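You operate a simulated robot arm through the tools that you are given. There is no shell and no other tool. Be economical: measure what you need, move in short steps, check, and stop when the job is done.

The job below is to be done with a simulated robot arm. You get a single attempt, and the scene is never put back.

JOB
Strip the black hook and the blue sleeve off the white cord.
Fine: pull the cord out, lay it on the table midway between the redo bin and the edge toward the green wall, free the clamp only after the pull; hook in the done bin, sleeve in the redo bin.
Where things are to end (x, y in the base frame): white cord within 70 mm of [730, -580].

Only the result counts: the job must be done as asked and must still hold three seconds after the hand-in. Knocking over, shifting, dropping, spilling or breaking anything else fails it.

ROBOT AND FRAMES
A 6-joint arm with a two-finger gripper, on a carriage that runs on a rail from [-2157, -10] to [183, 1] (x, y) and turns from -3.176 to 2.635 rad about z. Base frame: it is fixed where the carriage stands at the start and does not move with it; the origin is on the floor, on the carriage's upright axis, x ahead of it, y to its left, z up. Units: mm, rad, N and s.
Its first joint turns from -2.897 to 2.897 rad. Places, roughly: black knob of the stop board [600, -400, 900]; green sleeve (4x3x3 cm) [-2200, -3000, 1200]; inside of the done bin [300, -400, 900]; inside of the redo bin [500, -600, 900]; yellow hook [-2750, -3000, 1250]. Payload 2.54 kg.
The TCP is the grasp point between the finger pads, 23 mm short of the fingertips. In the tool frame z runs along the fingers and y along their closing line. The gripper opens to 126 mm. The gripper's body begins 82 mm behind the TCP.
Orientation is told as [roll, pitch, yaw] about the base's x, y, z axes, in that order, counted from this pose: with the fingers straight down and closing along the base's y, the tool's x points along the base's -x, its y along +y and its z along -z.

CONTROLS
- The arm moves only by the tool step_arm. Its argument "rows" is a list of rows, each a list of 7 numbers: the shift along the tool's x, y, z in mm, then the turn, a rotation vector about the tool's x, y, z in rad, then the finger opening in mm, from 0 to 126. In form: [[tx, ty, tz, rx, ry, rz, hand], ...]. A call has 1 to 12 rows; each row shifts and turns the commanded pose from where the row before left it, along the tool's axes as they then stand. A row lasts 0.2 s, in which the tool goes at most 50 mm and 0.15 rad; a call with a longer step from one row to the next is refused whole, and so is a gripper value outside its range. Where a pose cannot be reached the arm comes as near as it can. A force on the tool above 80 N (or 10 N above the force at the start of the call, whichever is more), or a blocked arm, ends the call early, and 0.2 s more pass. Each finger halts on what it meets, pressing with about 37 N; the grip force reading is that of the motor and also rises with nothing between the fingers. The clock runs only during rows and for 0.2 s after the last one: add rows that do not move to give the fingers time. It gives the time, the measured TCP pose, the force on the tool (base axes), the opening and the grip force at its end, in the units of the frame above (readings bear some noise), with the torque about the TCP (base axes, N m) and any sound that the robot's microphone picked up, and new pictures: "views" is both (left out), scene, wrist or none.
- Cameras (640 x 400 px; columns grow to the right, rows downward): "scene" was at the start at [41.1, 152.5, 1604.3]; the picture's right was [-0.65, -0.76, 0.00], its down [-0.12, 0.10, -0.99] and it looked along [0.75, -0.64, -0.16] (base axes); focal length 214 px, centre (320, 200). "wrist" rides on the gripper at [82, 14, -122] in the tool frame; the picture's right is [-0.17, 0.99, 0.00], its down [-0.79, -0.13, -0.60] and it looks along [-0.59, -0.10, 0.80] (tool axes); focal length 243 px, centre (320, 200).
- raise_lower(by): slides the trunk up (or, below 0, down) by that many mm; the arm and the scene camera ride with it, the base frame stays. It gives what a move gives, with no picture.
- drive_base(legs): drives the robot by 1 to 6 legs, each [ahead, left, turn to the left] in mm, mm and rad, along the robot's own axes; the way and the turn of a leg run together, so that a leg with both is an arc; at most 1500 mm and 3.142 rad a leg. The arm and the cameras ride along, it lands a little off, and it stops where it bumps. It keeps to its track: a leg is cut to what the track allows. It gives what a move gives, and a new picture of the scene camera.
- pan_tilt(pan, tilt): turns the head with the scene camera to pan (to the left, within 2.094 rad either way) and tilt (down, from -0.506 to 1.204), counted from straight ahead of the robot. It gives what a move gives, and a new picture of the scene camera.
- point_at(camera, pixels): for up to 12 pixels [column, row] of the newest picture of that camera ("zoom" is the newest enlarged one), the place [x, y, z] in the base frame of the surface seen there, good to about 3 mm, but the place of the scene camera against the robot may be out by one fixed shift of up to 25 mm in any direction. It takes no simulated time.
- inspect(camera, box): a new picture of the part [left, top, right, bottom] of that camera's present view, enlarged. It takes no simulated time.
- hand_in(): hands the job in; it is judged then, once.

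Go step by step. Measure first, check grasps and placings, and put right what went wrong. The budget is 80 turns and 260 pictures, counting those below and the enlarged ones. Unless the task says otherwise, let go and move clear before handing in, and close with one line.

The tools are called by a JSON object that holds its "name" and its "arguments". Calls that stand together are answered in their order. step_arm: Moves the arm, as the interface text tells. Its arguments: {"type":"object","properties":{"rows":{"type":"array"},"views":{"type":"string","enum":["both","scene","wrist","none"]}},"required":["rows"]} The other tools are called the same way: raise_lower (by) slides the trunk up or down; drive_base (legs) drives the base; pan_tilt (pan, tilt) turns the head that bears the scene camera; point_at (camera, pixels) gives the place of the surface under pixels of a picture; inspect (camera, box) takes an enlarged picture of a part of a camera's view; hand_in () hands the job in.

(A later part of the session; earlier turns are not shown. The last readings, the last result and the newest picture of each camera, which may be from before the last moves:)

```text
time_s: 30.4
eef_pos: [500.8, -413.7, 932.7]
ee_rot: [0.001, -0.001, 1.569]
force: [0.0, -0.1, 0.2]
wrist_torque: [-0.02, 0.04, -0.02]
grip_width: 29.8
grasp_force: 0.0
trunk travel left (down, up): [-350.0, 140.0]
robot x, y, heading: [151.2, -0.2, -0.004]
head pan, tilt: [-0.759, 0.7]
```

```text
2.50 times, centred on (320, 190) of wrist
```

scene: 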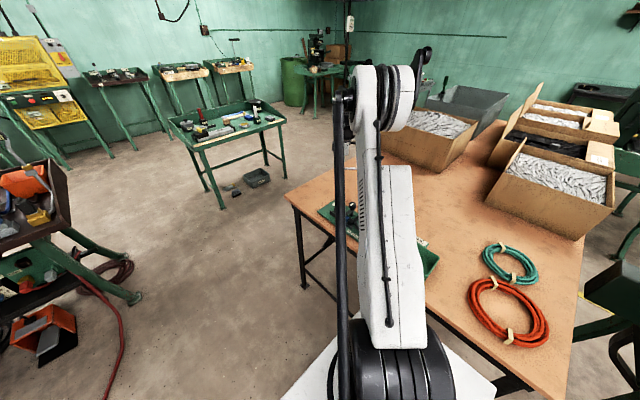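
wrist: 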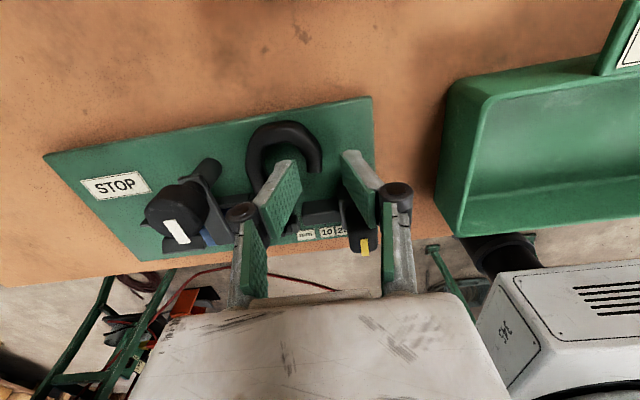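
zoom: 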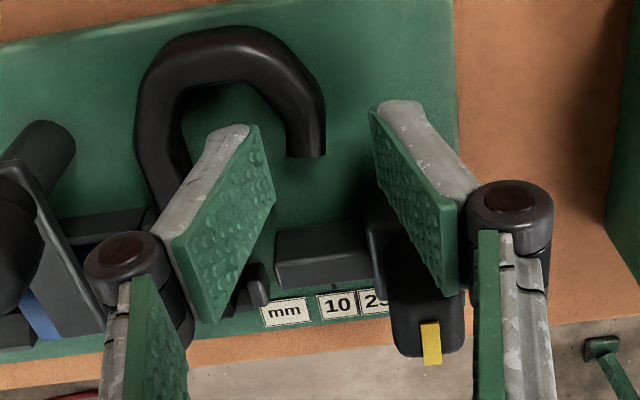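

Going down to 918 with small steps.

{"name": "step_arm", "arguments": {"rows": [[0, 0, 8, 0, 0, 0, 30], [0, 0, 5, 0, 0, 0, 30], [0, 0, 2, 0, 0, 0, 30], [0, 0, 0, 0, 0, 0, 30]], "views": "wrist"}}

{"name": "inspect", "arguments": {"camera": "wrist", "box": [210, 110, 430, 270]}}

```text
time_s: 31.4
eef_pos: [499.5, -414.0, 918.8]
ee_rot: [0.001, -0.001, 1.568]
force: [-0.6, 0.3, 0.3]
wrist_torque: [0.0, -0.03, 0.0]
grip_width: 29.6
grasp_force: 0.1
trunk travel left (down, up): [-350.0, 140.0]
robot x, y, heading: [148.2, -3.6, 0.007]
head pan, tilt: [-0.759, 0.7]
```

wrist: 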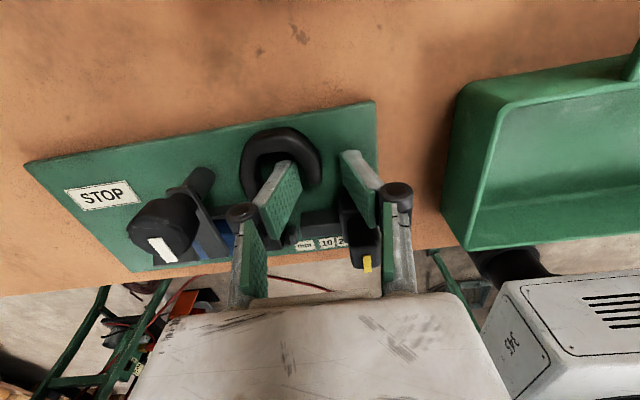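

```text
2.50 times, centred on (320, 190) of wrist
```

zoom: 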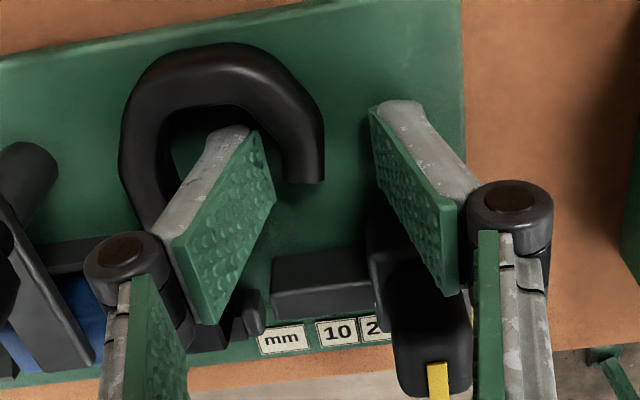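

The left finger is inside the hook, with the tip tube between the pads at zoom (300,170). Closing.

{"name": "step_arm", "arguments": {"rows": [[0, 0, 0, 0, 0, 0, 18], [0, 0, 0, 0, 0, 0, 4], [0, 0, 0, 0, 0, 0, 4], [0, 0, 0, 0, 0, 0, 4]], "views": "wrist"}}

{"name": "inspect", "arguments": {"camera": "wrist", "box": [210, 110, 430, 270]}}

```text
time_s: 32.4
eef_pos: [501.0, -412.8, 919.5]
ee_rot: [0.001, -0.001, 1.569]
force: [6.5, -2.6, 0.1]
wrist_torque: [0.0, -0.15, -0.48]
grip_width: 14.1
grasp_force: 37.6
trunk travel left (down, up): [-350.0, 140.0]
robot x, y, heading: [151.4, 2.3, -0.001]
head pan, tilt: [-0.759, 0.7]
```

wrist: 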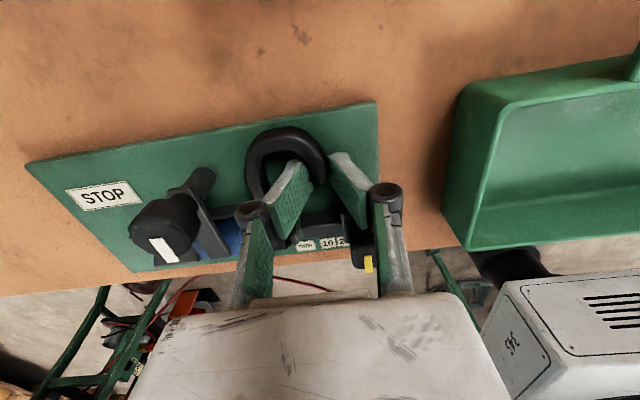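

```text
2.50 times, centred on (320, 190) of wrist
```

zoom: 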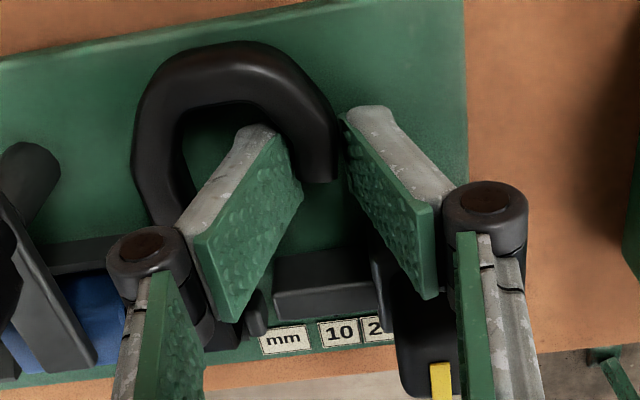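

Gripped at 14.1 mm. I'll lift slowly.

{"name": "step_arm", "arguments": {"rows": [[0, 0, -5, 0, 0, 0, 4], [0, 0, -8, 0, 0, 0, 4], [0, 0, -10, 0, 0, 0, 4], [0, 0, -15, 0, 0, 0, 4], [0, 0, 0, 0, 0, 0, 4]], "views": "wrist"}}

{"name": "inspect", "arguments": {"camera": "wrist", "box": [160, 90, 430, 270]}}

```text
time_s: 33.6
eef_pos: [501.6, -412.8, 958.2]
ee_rot: [0.0, 0.0, 1.57]
force: [-1.3, 0.3, 0.0]
wrist_torque: [0.01, 0.02, 0.04]
grip_width: 13.6
grasp_force: 37.1
trunk travel left (down, up): [-350.0, 140.0]
robot x, y, heading: [150.5, 1.1, -0.006]
head pan, tilt: [-0.759, 0.7]
```

wrist: 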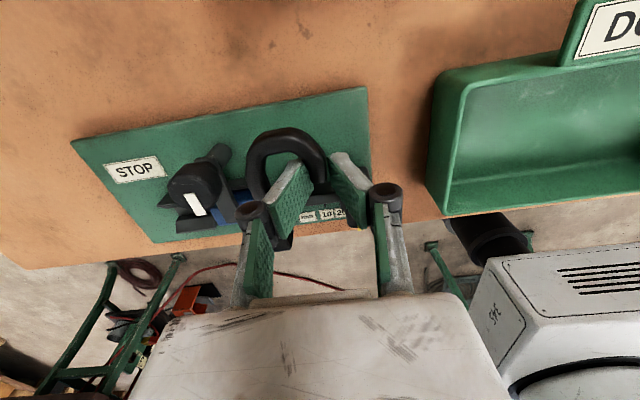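

```text
2.22 times, centred on (295, 180) of wrist
```

zoom: 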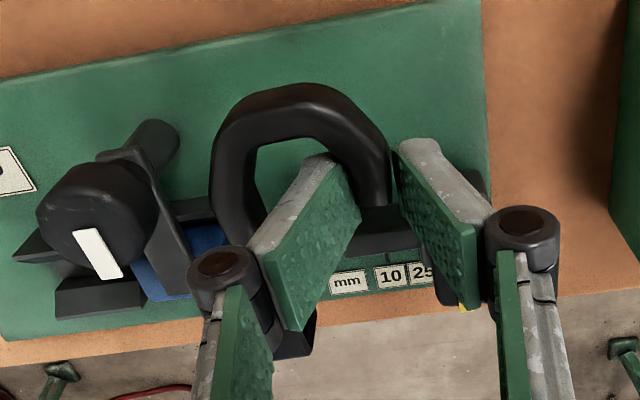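

The hook has come up with the gripper. I'll lift higher and carry it to over the done bin.

{"name": "step_arm", "arguments": {"rows": [[0, 0, -40, 0, 0, 0, 4], [0, 0, -40, 0, 0, 0, 4], [0, 40, 0, 0, 0, 0, 4], [0, 40, 0, 0, 0, 0, 4], [0, 40, 0, 0, 0, 0, 4], [0, 40, 0, 0, 0, 0, 4], [0, 40, 0, 0, 0, 0, 4], [0, 0, 0, 0, 0, 0, 4]], "views": "both"}}

{"name": "inspect", "arguments": {"camera": "wrist", "box": [140, 20, 500, 260]}}

```text
time_s: 35.4
eef_pos: [300.3, -412.6, 1038.4]
ee_rot: [0.0, 0.0, 1.57]
force: [0.1, 0.0, 0.2]
wrist_torque: [-0.02, 0.05, 0.0]
grip_width: 13.6
grasp_force: 36.8
trunk travel left (down, up): [-350.0, 140.0]
robot x, y, heading: [151.5, -1.5, -0.004]
head pan, tilt: [-0.759, 0.7]
```

scene: 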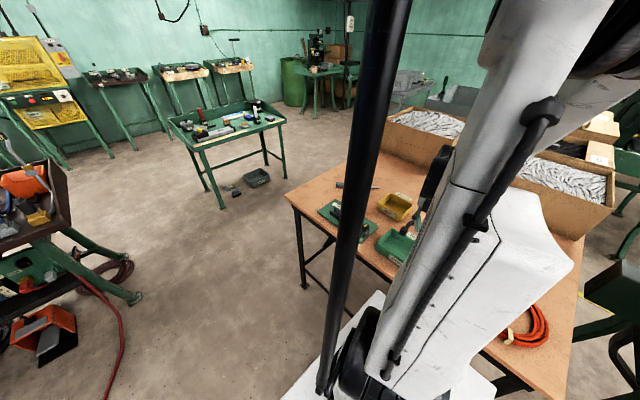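
wrist: 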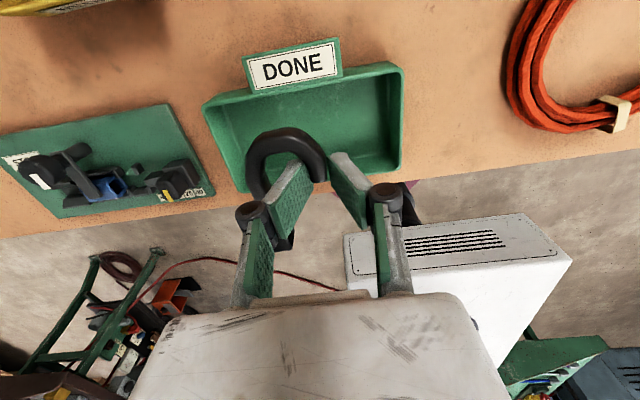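

```text
1.67 times, centred on (320, 140) of wrist
```

zoom: 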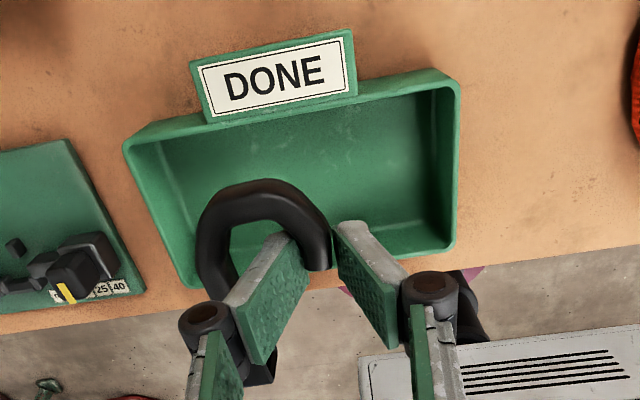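

{"name": "point_at", "arguments": {"camera": "zoom", "pixels": [[128, 140], [455, 82], [450, 248], [185, 282], [300, 160], [400, 200], [160, 200], [320, 105]]}}

```text
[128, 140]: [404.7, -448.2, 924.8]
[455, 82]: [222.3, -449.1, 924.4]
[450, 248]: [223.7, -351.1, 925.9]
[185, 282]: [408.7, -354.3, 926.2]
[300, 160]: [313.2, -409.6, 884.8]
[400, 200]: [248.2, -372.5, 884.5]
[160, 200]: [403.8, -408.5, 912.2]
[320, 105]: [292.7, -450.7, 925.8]
```

The done bin's inside is x 225–403, y -445 to -355, floor 885, rim 925. The hook is 87 mm long in y, which is tight, so I'll turn it 90° to lie along the bin.

{"name": "step_arm", "arguments": {"rows": [[0, 0, 0, 0, 0, 0.15, 4], [0, 0, 0, 0, 0, 0.15, 4], [0, 0, 0, 0, 0, 0.15, 4], [0, 0, 0, 0, 0, 0.15, 4], [0, 0, 0, 0, 0, 0.15, 4], [0, 0, 0, 0, 0, 0.15, 4], [0, 0, 0, 0, 0, 0.15, 4], [0, 0, 0, 0, 0, 0.15, 4], [0, 0, 0, 0, 0, 0.15, 4], [0, 0, 0, 0, 0, 0.15, 4], [0, 28, 0, 0, 0, 0.07, 4], [0, 0, 0, 0, 0, 0, 4]], "views": "wrist"}}

{"name": "inspect", "arguments": {"camera": "wrist", "box": [180, 20, 460, 260]}}

```text
time_s: 38.0
eef_pos: [299.2, -384.9, 1037.0]
ee_rot: [0.0, 0.0, -0.002]
force: [0.4, 1.3, -1.0]
wrist_torque: [-0.04, -0.03, -0.02]
grip_width: 13.4
grasp_force: 36.8
trunk travel left (down, up): [-350.0, 140.0]
robot x, y, heading: [147.5, 3.4, -0.004]
head pan, tilt: [-0.759, 0.7]
```

wrist: 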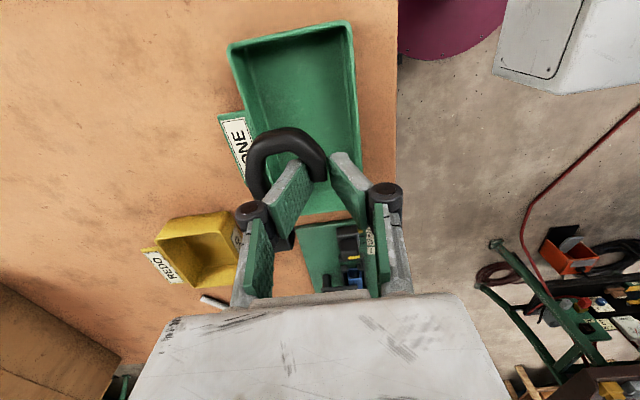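

```text
1.67 times, centred on (320, 140) of wrist
```

zoom: 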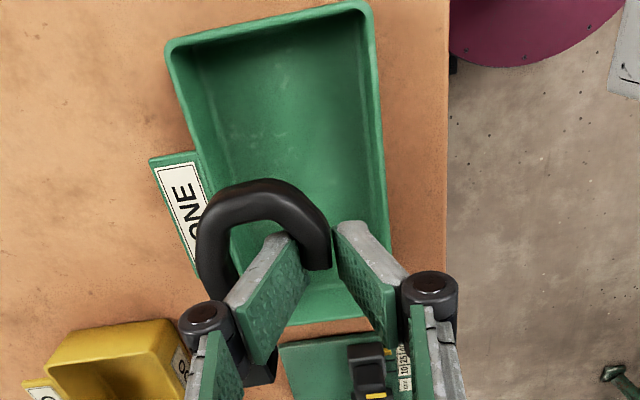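

I'll lower to just above the rim and check the fit.

{"name": "step_arm", "arguments": {"rows": [[0, 0, 40, 0, 0, 0, 4], [0, 0, 40, 0, 0, 0, 4], [0, 0, 0, 0, 0, 0, 4]], "views": "wrist"}}

{"name": "inspect", "arguments": {"camera": "wrist", "box": [180, 40, 460, 280]}}

```text
time_s: 38.8
eef_pos: [299.4, -386.1, 957.5]
ee_rot: [-0.002, -0.001, 0.0]
force: [1.3, -0.1, 0.1]
wrist_torque: [0.08, 0.0, -0.01]
grip_width: 13.6
grasp_force: 36.7
trunk travel left (down, up): [-350.0, 140.0]
robot x, y, heading: [151.8, 2.2, -0.006]
head pan, tilt: [-0.759, 0.7]
```

wrist: 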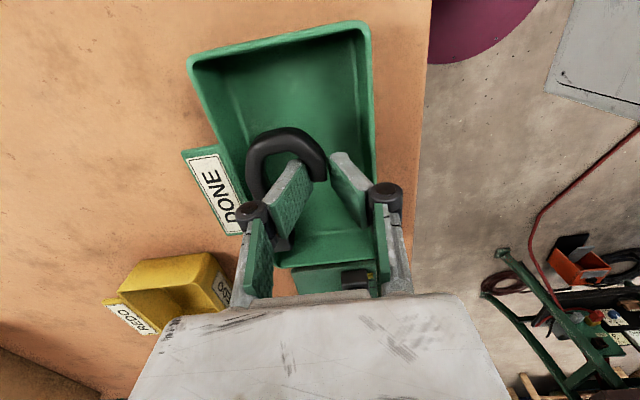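

```text
1.67 times, centred on (320, 160) of wrist
```

zoom: 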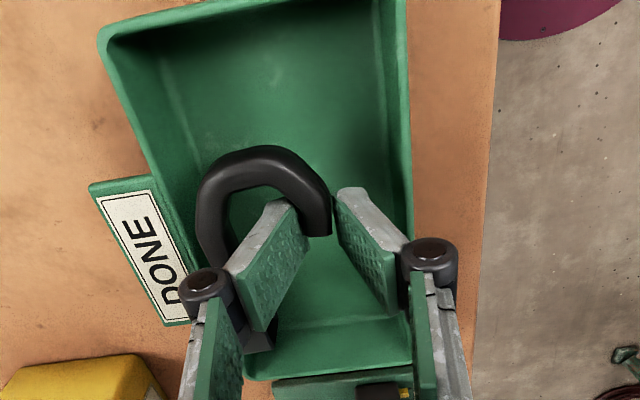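

The hook fits between the walls. I'll shift 3 mm to +y and lower it to the floor.

{"name": "step_arm", "arguments": {"rows": [[0, 3, 10, 0, 0, 0, 4], [0, 0, 12, 0, 0, 0, 4], [0, 0, 8, 0, 0, 0, 4], [0, 0, 4, 0, 0, 0, 4], [0, 0, 3, 0, 0, 0, 4], [0, 0, 0, 0, 0, 0, 4]], "views": "wrist"}}

{"name": "inspect", "arguments": {"camera": "wrist", "box": [180, 60, 460, 280]}}

```text
time_s: 40.2
eef_pos: [298.8, -382.6, 920.2]
ee_rot: [-0.001, 0.0, 0.001]
force: [-0.2, 0.1, -1.6]
wrist_torque: [-0.01, 0.01, 0.0]
grip_width: 13.2
grasp_force: 36.6
trunk travel left (down, up): [-350.0, 140.0]
robot x, y, heading: [144.8, -0.8, -0.002]
head pan, tilt: [-0.759, 0.7]
```

wrist: 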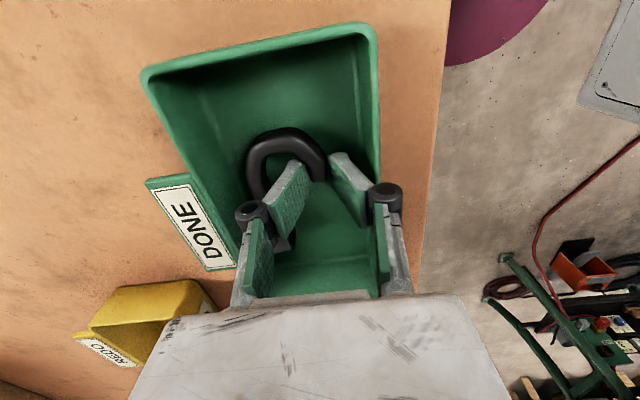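

```text
1.82 times, centred on (320, 170) of wrist
```

zoom: 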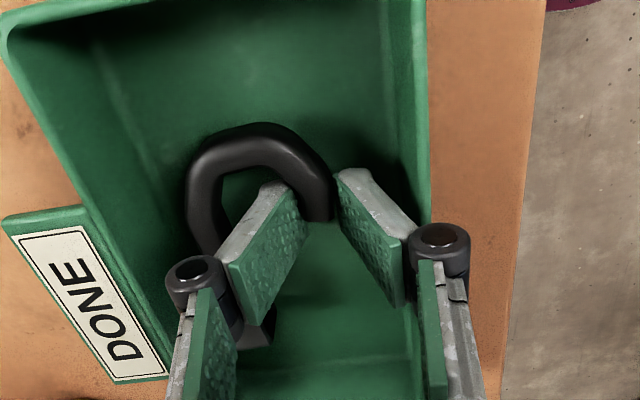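

Still no contact. I'll lower another 7 mm gently, then open a little to 24 mm.

{"name": "step_arm", "arguments": {"rows": [[0, 0, 3, 0, 0, 0, 4], [0, 0, 2, 0, 0, 0, 4], [0, 0, 2, 0, 0, 0, 4], [0, 0, 0, 0, 0, 0, 18], [0, 0, 0, 0, 0, 0, 24], [0, 0, 0, 0, 0, 0, 24]], "views": "wrist"}}

{"name": "inspect", "arguments": {"camera": "wrist", "box": [180, 60, 460, 280]}}

```text
time_s: 41.6
eef_pos: [299.2, -382.3, 912.7]
ee_rot: [0.0, 0.001, 0.0]
force: [-0.9, 0.7, -0.2]
wrist_torque: [0.02, 0.03, 0.03]
grip_width: 23.8
grasp_force: 0.1
trunk travel left (down, up): [-350.0, 140.0]
robot x, y, heading: [150.7, -2.7, 0.0]
head pan, tilt: [-0.759, 0.7]
```

wrist: 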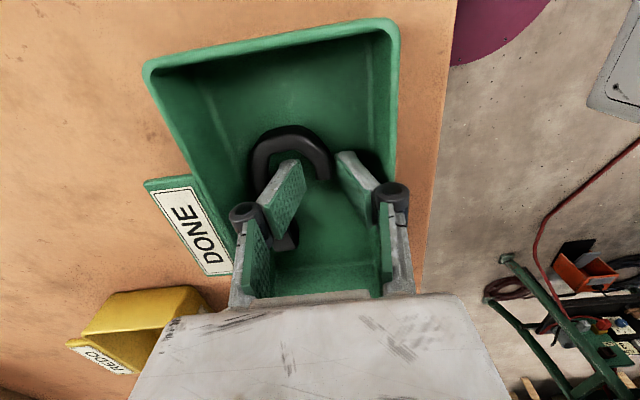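

```text
1.82 times, centred on (320, 170) of wrist
```

zoom: 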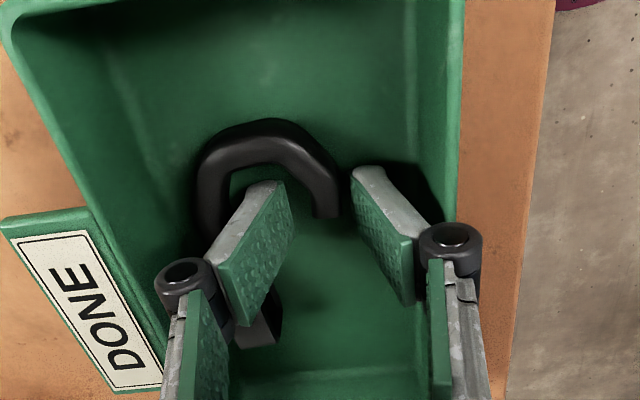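

The hook is released. The bin's right corner looks slightly shifted in view (375→398), so I'll rise and measure the bin.

{"name": "step_arm", "arguments": {"rows": [[0, 0, -15, 0, 0, 0, 24], [0, 0, -30, 0, 0, 0, 24], [0, 0, -40, 0, 0, 0, 24], [20, 0, -40, 0, 0, 0, 24], [0, 0, 0, 0, 0, 0, 24]], "views": "wrist"}}

{"name": "inspect", "arguments": {"camera": "wrist", "box": [180, 0, 460, 280]}}

```text
time_s: 42.8
eef_pos: [277.7, -378.8, 1038.1]
ee_rot: [0.0, 0.0, 0.0]
force: [-0.9, -0.7, -0.5]
wrist_torque: [-0.06, -0.03, -0.04]
grip_width: 23.7
grasp_force: 0.1
trunk travel left (down, up): [-350.0, 140.0]
robot x, y, heading: [148.7, 0.4, -0.003]
head pan, tilt: [-0.759, 0.7]
```

wrist: 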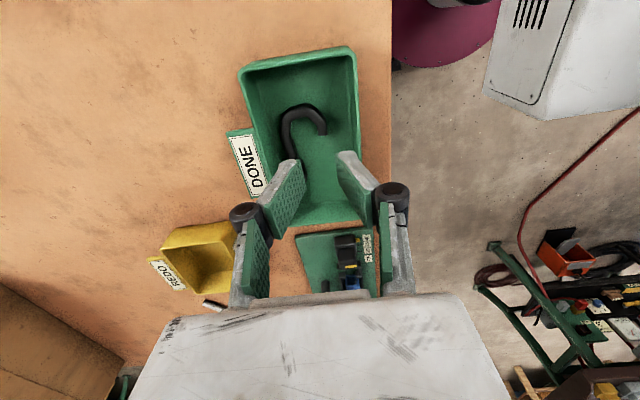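

```text
1.43 times, centred on (320, 140) of wrist
```

zoom: 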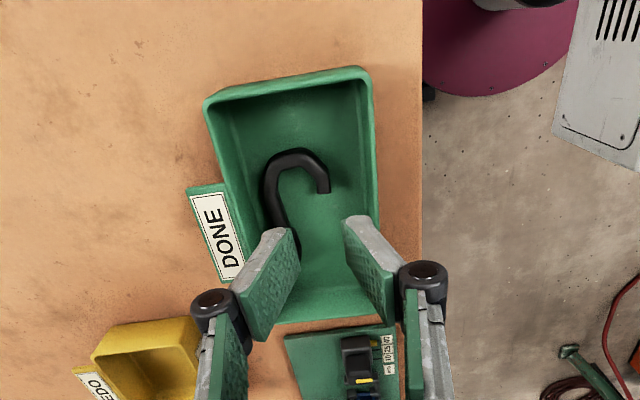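

{"name": "point_at", "arguments": {"camera": "zoom", "pixels": [[208, 97], [368, 72], [375, 215], [246, 270], [292, 155], [268, 215]]}}

```text
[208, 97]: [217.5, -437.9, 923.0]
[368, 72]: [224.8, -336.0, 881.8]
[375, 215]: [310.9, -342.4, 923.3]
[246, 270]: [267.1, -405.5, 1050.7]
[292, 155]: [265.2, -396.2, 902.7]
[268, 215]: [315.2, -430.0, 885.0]
```

The bin seems to have moved about 10 mm to +y when the finger opened. To measure this exactly, I'll go back to the earlier viewing pose (300,-412.6,1038, yaw 1.57) and compare the same pixels.

{"name": "step_arm", "arguments": {"rows": [[-22, -34, 0, 0, 0, -0.15, 14], [0, 0, 0, 0, 0, -0.15, 14], [0, 0, 0, 0, 0, -0.15, 14], [0, 0, 0, 0, 0, -0.15, 14], [0, 0, 0, 0, 0, -0.15, 14], [0, 0, 0, 0, 0, -0.15, 14], [0, 0, 0, 0, 0, -0.15, 14], [0, 0, 0, 0, 0, -0.15, 14], [0, 0, 0, 0, 0, -0.15, 14], [0, 0, 0, 0, 0, -0.15, 14], [0, 0, 0, 0, 0, -0.071, 14], [0, 0, 0, 0, 0, 0, 14]], "views": "wrist"}}

{"name": "inspect", "arguments": {"camera": "wrist", "box": [140, 20, 500, 260]}}

{"name": "point_at", "arguments": {"camera": "zoom", "pixels": [[128, 140], [455, 82], [450, 248], [185, 282], [300, 160], [400, 200], [160, 200], [320, 105]]}}

```text
time_s: 45.4
eef_pos: [300.2, -414.5, 1038.4]
ee_rot: [0.0, 0.0, 1.572]
force: [0.6, -0.5, 0.1]
wrist_torque: [0.04, 0.01, 0.01]
grip_width: 14.0
grasp_force: 0.0
trunk travel left (down, up): [-350.0, 140.0]
robot x, y, heading: [148.8, 1.0, -0.001]
head pan, tilt: [-0.759, 0.7]
```

wrist: 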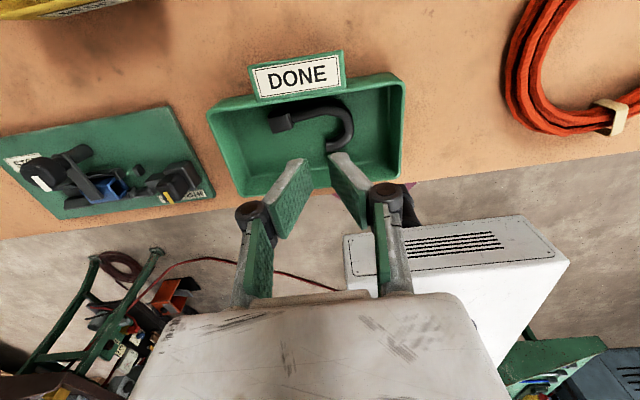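

```text
1.67 times, centred on (320, 140) of wrist
```

zoom: 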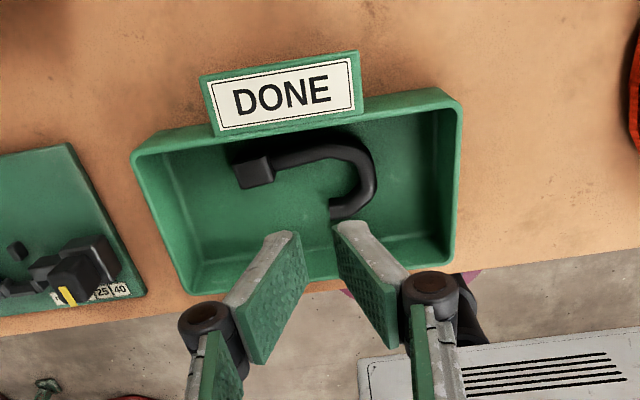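

```text
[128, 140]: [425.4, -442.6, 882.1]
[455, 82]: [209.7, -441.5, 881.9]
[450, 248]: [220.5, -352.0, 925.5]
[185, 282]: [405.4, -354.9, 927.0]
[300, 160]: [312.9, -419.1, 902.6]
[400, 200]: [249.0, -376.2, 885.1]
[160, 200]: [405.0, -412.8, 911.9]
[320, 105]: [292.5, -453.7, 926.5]
```

The hook lies flat inside the done bin, and by pixel comparison the bin has moved only about 5 mm. Now the clamp knob: I'll go over (575,-418) with the fingers closing along x and measure it.

{"name": "step_arm", "arguments": {"rows": [[0, -46, 0, 0, 0, 0, 60], [0, -46, 0, 0, 0, 0, 60], [0, -46, 0, 0, 0, 0, 60], [0, -46, 0, 0, 0, 0, 60], [0, -46, 0, 0, 0, 0, 60], [4, -45, 0, 0, 0, 0, 60], [0, 0, 0, 0, 0, 0, 60]], "views": "wrist"}}

{"name": "inspect", "arguments": {"camera": "wrist", "box": [230, 60, 410, 220]}}

```text
time_s: 47.0
eef_pos: [575.9, -420.2, 1037.9]
ee_rot: [-0.001, 0.001, 1.57]
force: [-0.7, 0.1, -0.6]
wrist_torque: [0.0, -0.01, 0.02]
grip_width: 59.8
grasp_force: 0.1
trunk travel left (down, up): [-350.0, 140.0]
robot x, y, heading: [150.0, 3.8, -0.0]
head pan, tilt: [-0.759, 0.7]
```

wrist: 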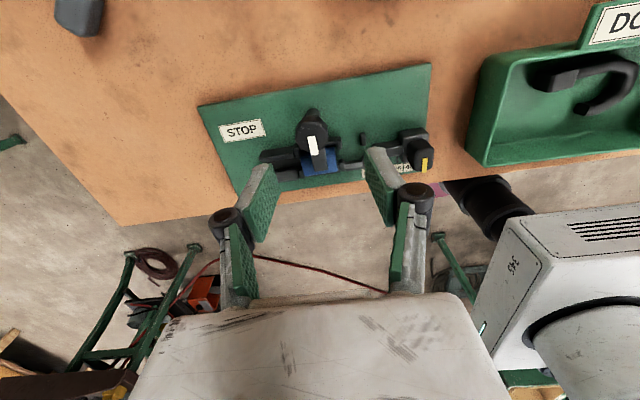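

```text
2.50 times, centred on (320, 140) of wrist
```

zoom: 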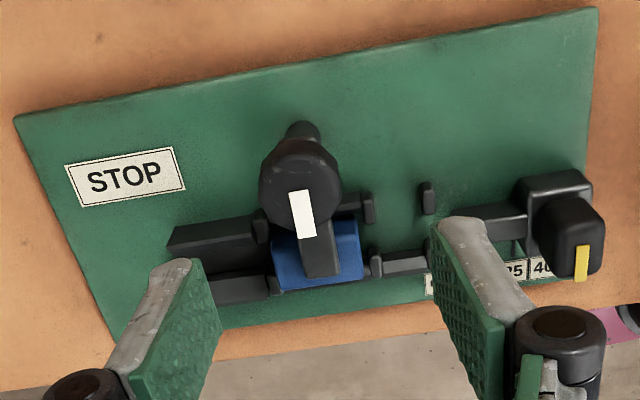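

{"name": "point_at", "arguments": {"camera": "zoom", "pixels": [[300, 183], [262, 185], [338, 185], [298, 148], [300, 165], [310, 232], [320, 265], [300, 130], [290, 255], [350, 255], [385, 262], [240, 240]]}}

```text
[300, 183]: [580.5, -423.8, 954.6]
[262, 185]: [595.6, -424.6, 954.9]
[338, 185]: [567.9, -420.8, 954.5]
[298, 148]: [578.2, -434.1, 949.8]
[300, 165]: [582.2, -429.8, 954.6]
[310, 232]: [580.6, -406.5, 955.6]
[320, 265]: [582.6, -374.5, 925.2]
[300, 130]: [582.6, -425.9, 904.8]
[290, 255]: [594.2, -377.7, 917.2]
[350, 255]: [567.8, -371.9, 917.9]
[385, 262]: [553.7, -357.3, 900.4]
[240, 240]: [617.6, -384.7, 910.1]
```

The knob's top is at z 955, centred at about (581,-420), 29 mm across; the bar's top is at 925. I'll come down over it to TCP z 953.

{"name": "step_arm", "arguments": {"rows": [[0, -5, 30, 0, 0, 0, 60], [0, 0, 30, 0, 0, 0, 60], [0, 0, 15, 0, 0, 0, 60], [0, 0, 9, 0, 0, 0, 60], [0, 0, 0, 0, 0, 0, 60]], "views": "wrist"}}

{"name": "inspect", "arguments": {"camera": "wrist", "box": [210, 110, 430, 270]}}

```text
time_s: 48.2
eef_pos: [581.4, -419.2, 954.8]
ee_rot: [0.0, -0.001, 1.572]
force: [0.1, 0.1, -0.1]
wrist_torque: [-0.03, 0.04, 0.0]
grip_width: 59.7
grasp_force: 0.0
trunk travel left (down, up): [-350.0, 140.0]
robot x, y, heading: [146.5, 3.6, -0.0]
head pan, tilt: [-0.759, 0.7]
```

wrist: 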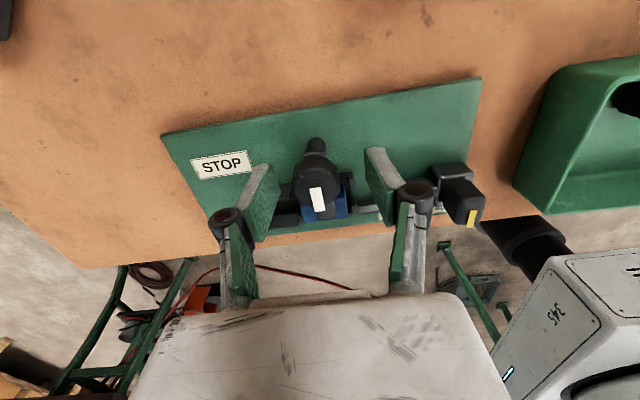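

```text
2.50 times, centred on (320, 190) of wrist
```

zoom: 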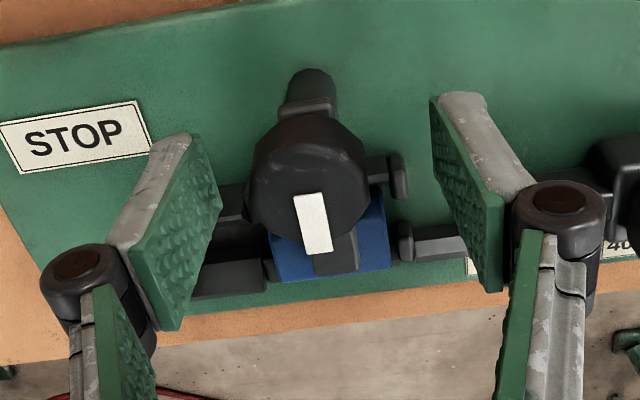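

Well placed; I'll close on the knob.

{"name": "step_arm", "arguments": {"rows": [[0, 0, 1, 0, 0, 0, 36], [0, 0, 0, 0, 0, 0, 10], [0, 0, 0, 0, 0, 0, 10], [0, 0, 0, 0, 0, 0, 10]], "views": "none"}}

{"name": "step_arm", "arguments": {"rows": [[0, 0, 0, 0, 0, 0.08, 10], [0, 0, 0, 0, 0, 0.08, 10], [0, 0, 0, 0, 0, 0.08, 10], [0, 0, 0, 0, 0, 0, 10]], "views": "wrist"}}

{"name": "inspect", "arguments": {"camera": "wrist", "box": [210, 110, 430, 270]}}

```text
time_s: 49.2
eef_pos: [579.9, -420.1, 952.8]
ee_rot: [-0.001, 0.001, 1.571]
force: [20.1, -1.1, 2.3]
wrist_torque: [-0.01, -0.17, -0.06]
grip_width: 26.8
grasp_force: 37.1
trunk travel left (down, up): [-350.0, 140.0]
robot x, y, heading: [151.3, -3.0, 0.001]
head pan, tilt: [-0.759, 0.7]
```

```text
time_s: 50.2
eef_pos: [580.8, -419.8, 953.3]
ee_rot: [0.002, -0.001, 1.327]
force: [-0.6, 0.4, 0.3]
wrist_torque: [-0.43, 0.16, 0.01]
grip_width: 27.1
grasp_force: 37.1
trunk travel left (down, up): [-350.0, 140.0]
robot x, y, heading: [146.8, -0.1, -0.003]
head pan, tilt: [-0.759, 0.7]
```

wrist: 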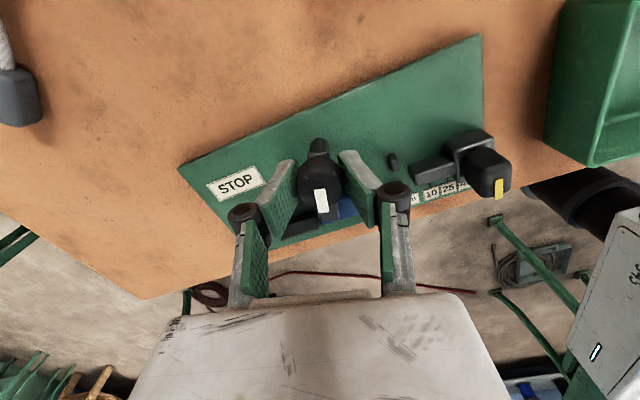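

```text
2.50 times, centred on (320, 190) of wrist
```

zoom: 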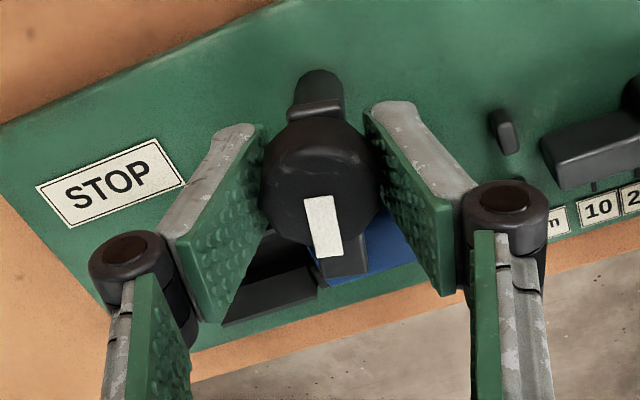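

The knob and bar turn with the gripper, no torque about z. I'll carry on clockwise to about 90°.

{"name": "step_arm", "arguments": {"rows": [[0, 0, 0, 0, 0, 0.12, 10], [0, 0, 0, 0, 0, 0.12, 10], [0, 0, 0, 0, 0, 0.12, 10], [0, 0, 0, 0, 0, 0.12, 10], [0, 0, 0, 0, 0, 0.12, 10], [0, 0, 0, 0, 0, 0.12, 10], [0, 0, 0, 0, 0, 0.12, 10], [0, 0, 0, 0, 0, 0.12, 10], [0, 0, 0, 0, 0, 0.12, 10], [0, 0, 0, 0, 0, 0.12, 10], [0, 0, 0, 0, 0, 0.1, 10], [0, 0, 0, 0, 0, 0, 10]], "views": "wrist"}}

{"name": "inspect", "arguments": {"camera": "wrist", "box": [210, 110, 430, 270]}}

```text
time_s: 52.8
eef_pos: [579.5, -419.4, 952.2]
ee_rot: [0.001, 0.0, 0.029]
force: [-0.7, 2.6, 0.1]
wrist_torque: [-0.13, -0.04, 0.02]
grip_width: 26.6
grasp_force: 37.2
trunk travel left (down, up): [-350.0, 140.0]
robot x, y, heading: [147.7, 0.9, -0.001]
head pan, tilt: [-0.759, 0.7]
```

wrist: 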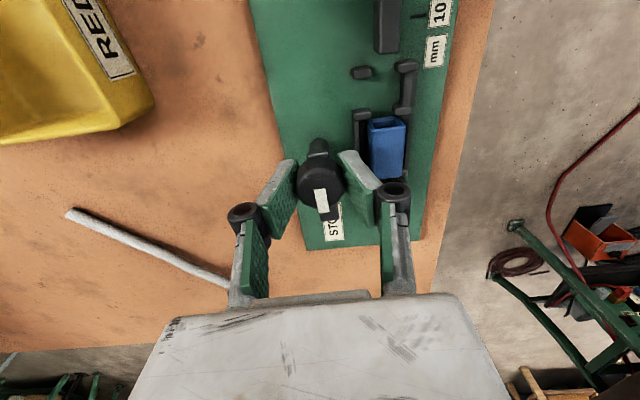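

```text
2.50 times, centred on (320, 190) of wrist
```

zoom: 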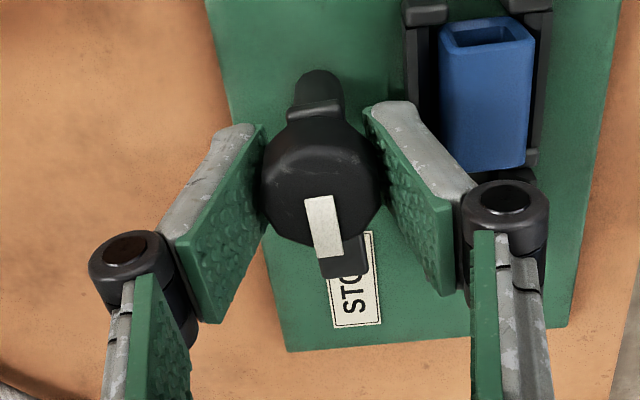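

The bar now lies clear of the sleeve. I'll let go, rise, and look at the sleeve.

{"name": "step_arm", "arguments": {"rows": [[0, 0, 0, 0, 0, 0, 34], [0, 0, 0, 0, 0, 0, 50], [0, 0, 0, 0, 0, 0, 50], [0, 0, -30, 0, 0, 0, 50], [0, 0, -30, 0, 0, 0, 50], [40, 10, -20, 0, 0, 0, 50], [20, 20, 0, 0, 0, 0, 50], [0, 10, 0, 0, 0, 0, 50], [0, 0, 0, 0, 0, 0, 50]], "views": "wrist"}}

{"name": "inspect", "arguments": {"camera": "wrist", "box": [240, 100, 400, 260]}}

```text
time_s: 54.8
eef_pos: [517.7, -380.2, 1032.9]
ee_rot: [-0.001, 0.0, 0.028]
force: [0.6, 0.7, -0.6]
wrist_torque: [0.03, 0.0, 0.02]
grip_width: 50.3
grasp_force: 0.0
trunk travel left (down, up): [-350.0, 140.0]
robot x, y, heading: [152.4, -1.4, -0.0]
head pan, tilt: [-0.759, 0.7]
```

wrist: 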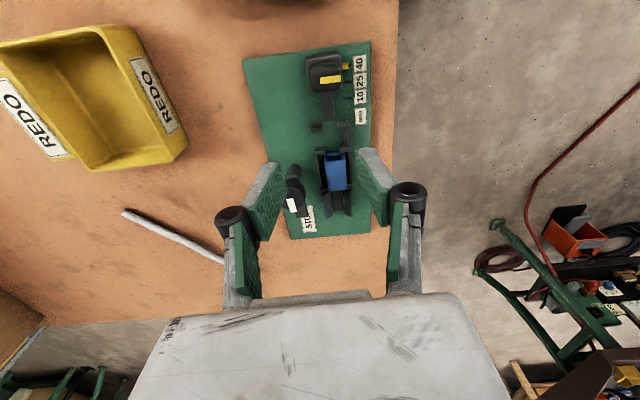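

```text
2.50 times, centred on (320, 180) of wrist
```

zoom: 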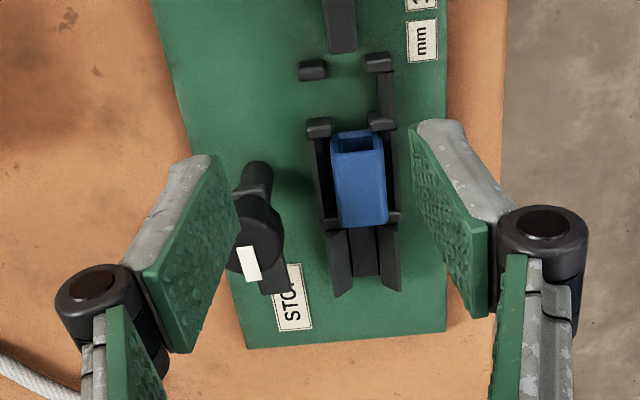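

{"name": "point_at", "arguments": {"camera": "zoom", "pixels": [[360, 185], [338, 185], [382, 185], [358, 155], [365, 222], [325, 185], [392, 185], [318, 125], [380, 122], [330, 222], [395, 217], [270, 270]]}}

{"name": "point_at", "arguments": {"camera": "wrist", "pixels": [[95, 165], [187, 148], [105, 28], [100, 120], [70, 80], [124, 212], [222, 262], [130, 100]]}}

```text
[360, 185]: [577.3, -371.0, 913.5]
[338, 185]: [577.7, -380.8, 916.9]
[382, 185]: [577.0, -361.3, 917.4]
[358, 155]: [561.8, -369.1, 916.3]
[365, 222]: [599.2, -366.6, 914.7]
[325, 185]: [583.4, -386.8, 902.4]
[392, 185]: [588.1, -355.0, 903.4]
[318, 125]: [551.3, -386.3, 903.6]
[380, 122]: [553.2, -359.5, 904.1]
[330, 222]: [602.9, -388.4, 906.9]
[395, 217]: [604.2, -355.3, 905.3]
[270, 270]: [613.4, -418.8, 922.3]
```

```text
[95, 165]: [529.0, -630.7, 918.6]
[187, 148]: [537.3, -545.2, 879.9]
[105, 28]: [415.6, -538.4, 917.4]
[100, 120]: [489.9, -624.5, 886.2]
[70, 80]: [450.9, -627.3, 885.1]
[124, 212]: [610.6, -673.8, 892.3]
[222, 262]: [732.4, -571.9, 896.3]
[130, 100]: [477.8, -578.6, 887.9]
```

The sleeve spans x 560–601, y -381 to -360, top z 917. Gripping it along y would put a finger knuckle against the knob, so I'll grip its ends along x, above the channel walls (z 907).

{"name": "step_arm", "arguments": {"rows": [[-32, 5, 0, 0, 0, -0.148, 64], [-31, 4, 0, 0, 0, -0.15, 64], [0, 0, 0, 0, 0, -0.15, 64], [0, 0, 0, 0, 0, -0.15, 64], [0, 0, 0, 0, 0, -0.15, 64], [0, 0, 0, 0, 0, -0.15, 64], [0, 0, 0, 0, 0, -0.15, 64], [0, 0, 0, 0, 0, -0.15, 64], [0, 0, 0, 0, 0, -0.15, 64], [0, 0, 0, 0, 0, -0.15, 64], [0, 0, 0, 0, 0, -0.045, 64], [0, 0, 0, 0, 0, 0, 64]], "views": "wrist"}}

{"name": "inspect", "arguments": {"camera": "wrist", "box": [220, 80, 420, 240]}}

```text
time_s: 57.4
eef_pos: [581.1, -367.0, 1032.3]
ee_rot: [0.001, 0.001, 1.574]
force: [0.1, 0.1, -0.5]
wrist_torque: [-0.01, 0.01, -0.02]
grip_width: 64.1
grasp_force: 0.0
trunk travel left (down, up): [-350.0, 140.0]
robot x, y, heading: [146.3, -2.0, -0.001]
head pan, tilt: [-0.759, 0.7]
```

wrist: 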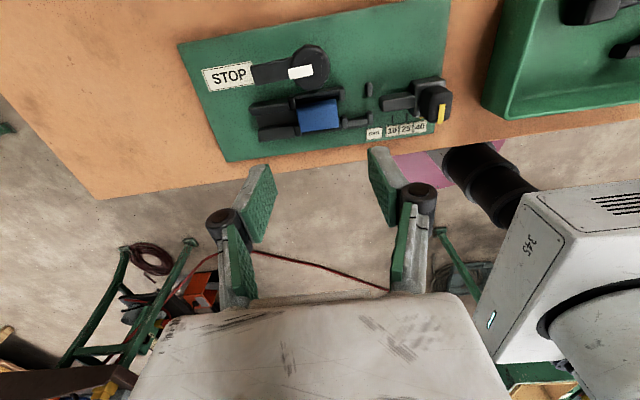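

```text
2.50 times, centred on (320, 160) of wrist
```

zoom: 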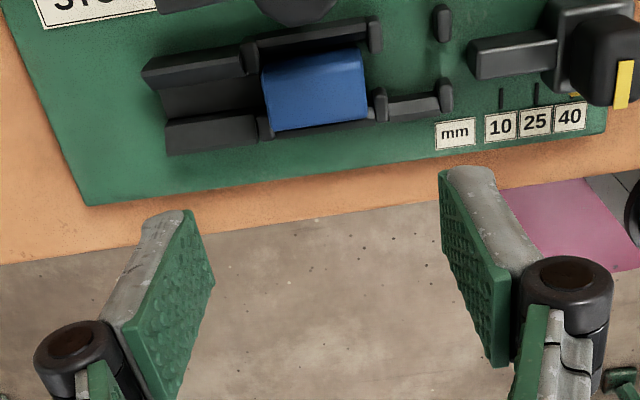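

{"name": "point_at", "arguments": {"camera": "zoom", "pixels": [[268, 95], [360, 85], [315, 90], [312, 62], [318, 118], [255, 60], [375, 35], [380, 105], [265, 130], [215, 95], [445, 95]]}}

```text
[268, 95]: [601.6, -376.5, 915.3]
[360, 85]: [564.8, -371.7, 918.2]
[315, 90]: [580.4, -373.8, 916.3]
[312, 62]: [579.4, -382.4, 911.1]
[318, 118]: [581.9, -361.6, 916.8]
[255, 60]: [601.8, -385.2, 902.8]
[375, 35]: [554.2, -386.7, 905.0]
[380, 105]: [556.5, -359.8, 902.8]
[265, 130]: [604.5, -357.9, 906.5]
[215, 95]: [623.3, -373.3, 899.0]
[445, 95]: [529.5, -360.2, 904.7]
```

Sleeve centre (582,-372), tab tops ≤ 907. I'll come down to TCP z 931, tips at about 908.

{"name": "step_arm", "arguments": {"rows": [[5, -1, 30, 0, 0, 0, 64], [0, 0, 30, 0, 0, 0, 64], [0, 0, 25, 0, 0, 0, 64], [0, 0, 10, 0, 0, 0, 64], [0, 0, 6, 0, 0, 0, 64], [0, 0, 0, 0, 0, 0, 64]], "views": "wrist"}}

{"name": "inspect", "arguments": {"camera": "wrist", "box": [210, 110, 430, 270]}}

```text
time_s: 58.8
eef_pos: [581.9, -372.0, 932.2]
ee_rot: [0.0, 0.0, 1.571]
force: [1.7, -4.3, 9.5]
wrist_torque: [-0.01, -0.42, -0.22]
grip_width: 67.1
grasp_force: 1.4
trunk travel left (down, up): [-350.0, 140.0]
robot x, y, heading: [145.8, 1.8, -0.001]
head pan, tilt: [-0.759, 0.7]
```

wrist: 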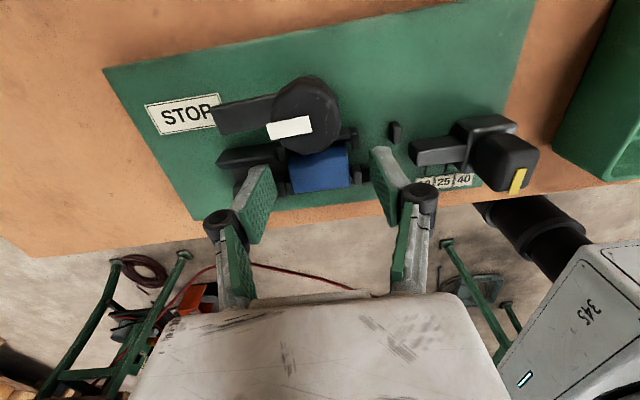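

```text
2.50 times, centred on (320, 190) of wrist
```

zoom: 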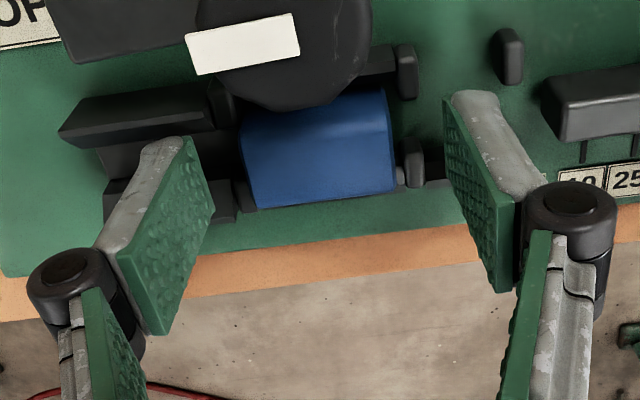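

The +x finger has touched the funnel wall at about z 909 (9.5 N). I'll rise 2.5 mm and close on the sleeve's ends.

{"name": "step_arm", "arguments": {"rows": [[0, 0, -2.5, 0, 0, 0, 64], [0, 0, 0, 0, 0, 0, 50], [0, 0, 0, 0, 0, 0, 36], [0, 0, 0, 0, 0, 0, 25], [0, 0, 0, 0, 0, 0, 25]], "views": "wrist"}}

{"name": "inspect", "arguments": {"camera": "wrist", "box": [210, 110, 430, 270]}}

```text
time_s: 60.0
eef_pos: [582.0, -369.7, 933.6]
ee_rot: [-0.001, -0.001, 1.573]
force: [1.2, -3.9, 3.2]
wrist_torque: [-0.01, -0.12, -0.1]
grip_width: 39.5
grasp_force: 37.7
trunk travel left (down, up): [-350.0, 140.0]
robot x, y, heading: [151.2, -0.0, -0.003]
head pan, tilt: [-0.759, 0.7]
```

wrist: 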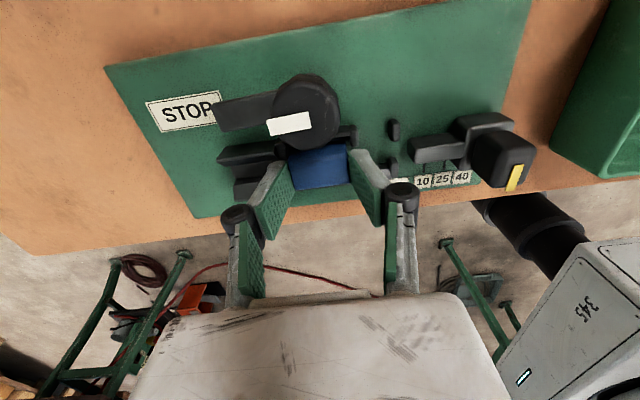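

```text
2.50 times, centred on (320, 190) of wrist
```

zoom: 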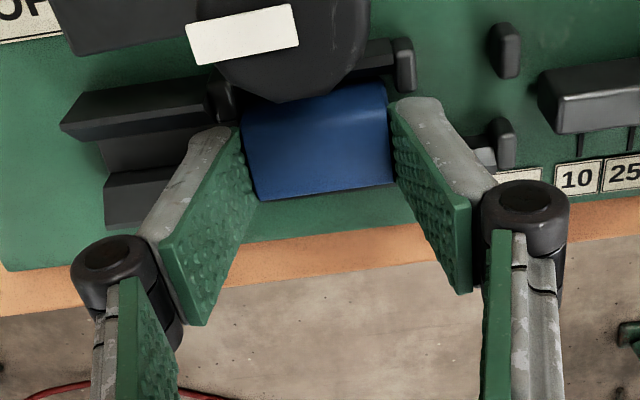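

Gripped at 39.5 mm, which matches the 4 cm sleeve. I'll lift slowly.

{"name": "step_arm", "arguments": {"rows": [[0, 0, -3, 0, 0, 0, 25], [0, 0, -4, 0, 0, 0, 25], [0, 0, -5, 0, 0, 0, 25], [0, 0, -8, 0, 0, 0, 25], [0, 0, -10, 0, 0, 0, 25], [0, 0, -10, 0, 0, 0, 25], [0, 0, 0, 0, 0, 0, 25]], "views": "wrist"}}

{"name": "inspect", "arguments": {"camera": "wrist", "box": [210, 110, 430, 270]}}

```text
time_s: 61.6
eef_pos: [582.0, -370.7, 974.9]
ee_rot: [0.001, -0.001, 1.573]
force: [-0.7, 0.2, -0.3]
wrist_torque: [-0.01, 0.02, 0.01]
grip_width: 39.2
grasp_force: 37.2
trunk travel left (down, up): [-350.0, 140.0]
robot x, y, heading: [151.4, -0.0, -0.001]
head pan, tilt: [-0.759, 0.7]
```

wrist: 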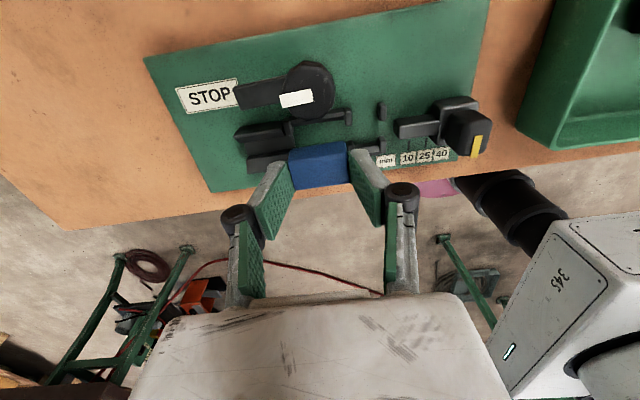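

```text
2.50 times, centred on (320, 190) of wrist
```

zoom: 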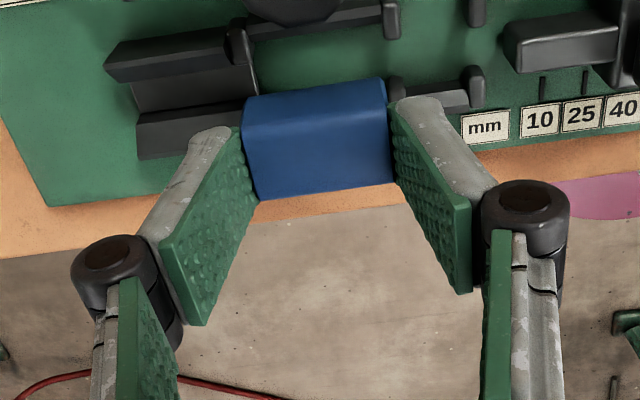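

The sleeve is up. I'll raise it and carry it to above the redo bin at about (470,-587).

{"name": "step_arm", "arguments": {"rows": [[0, 0, -30, 0, 0, 0, 25], [0, 0, -35, 0, 0, 0, 25], [36, 19, 0, 0, 0, 0, 25], [36, 19, 0, 0, 0, 0, 25], [36, 19, 0, 0, 0, 0, 25], [36, 19, 0, 0, 0, 0, 25], [36, 18, 0, 0, 0, 0, 25], [36, 18, 0, 0, 0, 0, 25], [0, 0, 0, 0, 0, 0, 25]], "views": "wrist"}}

{"name": "inspect", "arguments": {"camera": "wrist", "box": [180, 40, 460, 260]}}

```text
time_s: 63.6
eef_pos: [471.1, -588.7, 1039.1]
ee_rot: [0.0, 0.002, 1.573]
force: [-0.1, 0.1, -0.8]
wrist_torque: [0.0, -0.04, -0.01]
grip_width: 39.4
grasp_force: 37.2
trunk travel left (down, up): [-350.0, 140.0]
robot x, y, heading: [149.7, 1.1, 0.001]
head pan, tilt: [-0.759, 0.7]
```

wrist: 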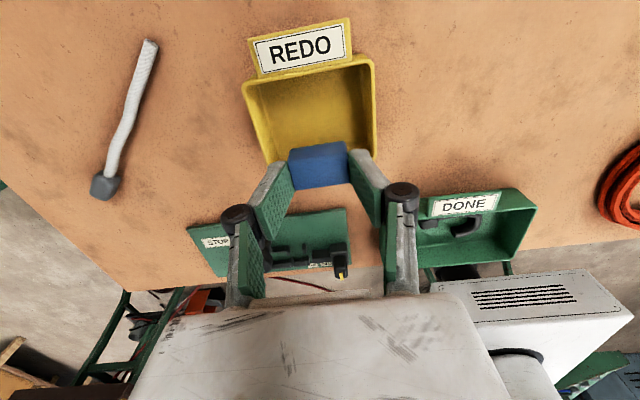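

```text
1.82 times, centred on (320, 150) of wrist
```

zoom: 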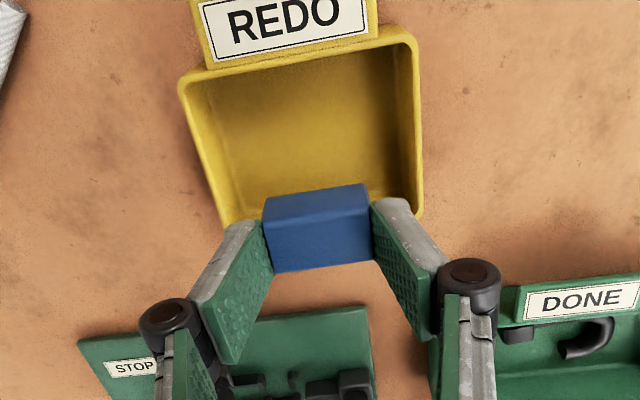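

{"name": "point_at", "arguments": {"camera": "zoom", "pixels": [[183, 85], [412, 40], [418, 200], [222, 215], [300, 120], [380, 180], [250, 190]]}}

```text
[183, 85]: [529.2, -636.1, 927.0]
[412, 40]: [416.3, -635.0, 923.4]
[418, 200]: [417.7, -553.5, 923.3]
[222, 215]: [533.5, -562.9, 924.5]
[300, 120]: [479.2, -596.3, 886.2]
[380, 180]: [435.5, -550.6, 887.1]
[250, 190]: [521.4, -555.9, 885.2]
```

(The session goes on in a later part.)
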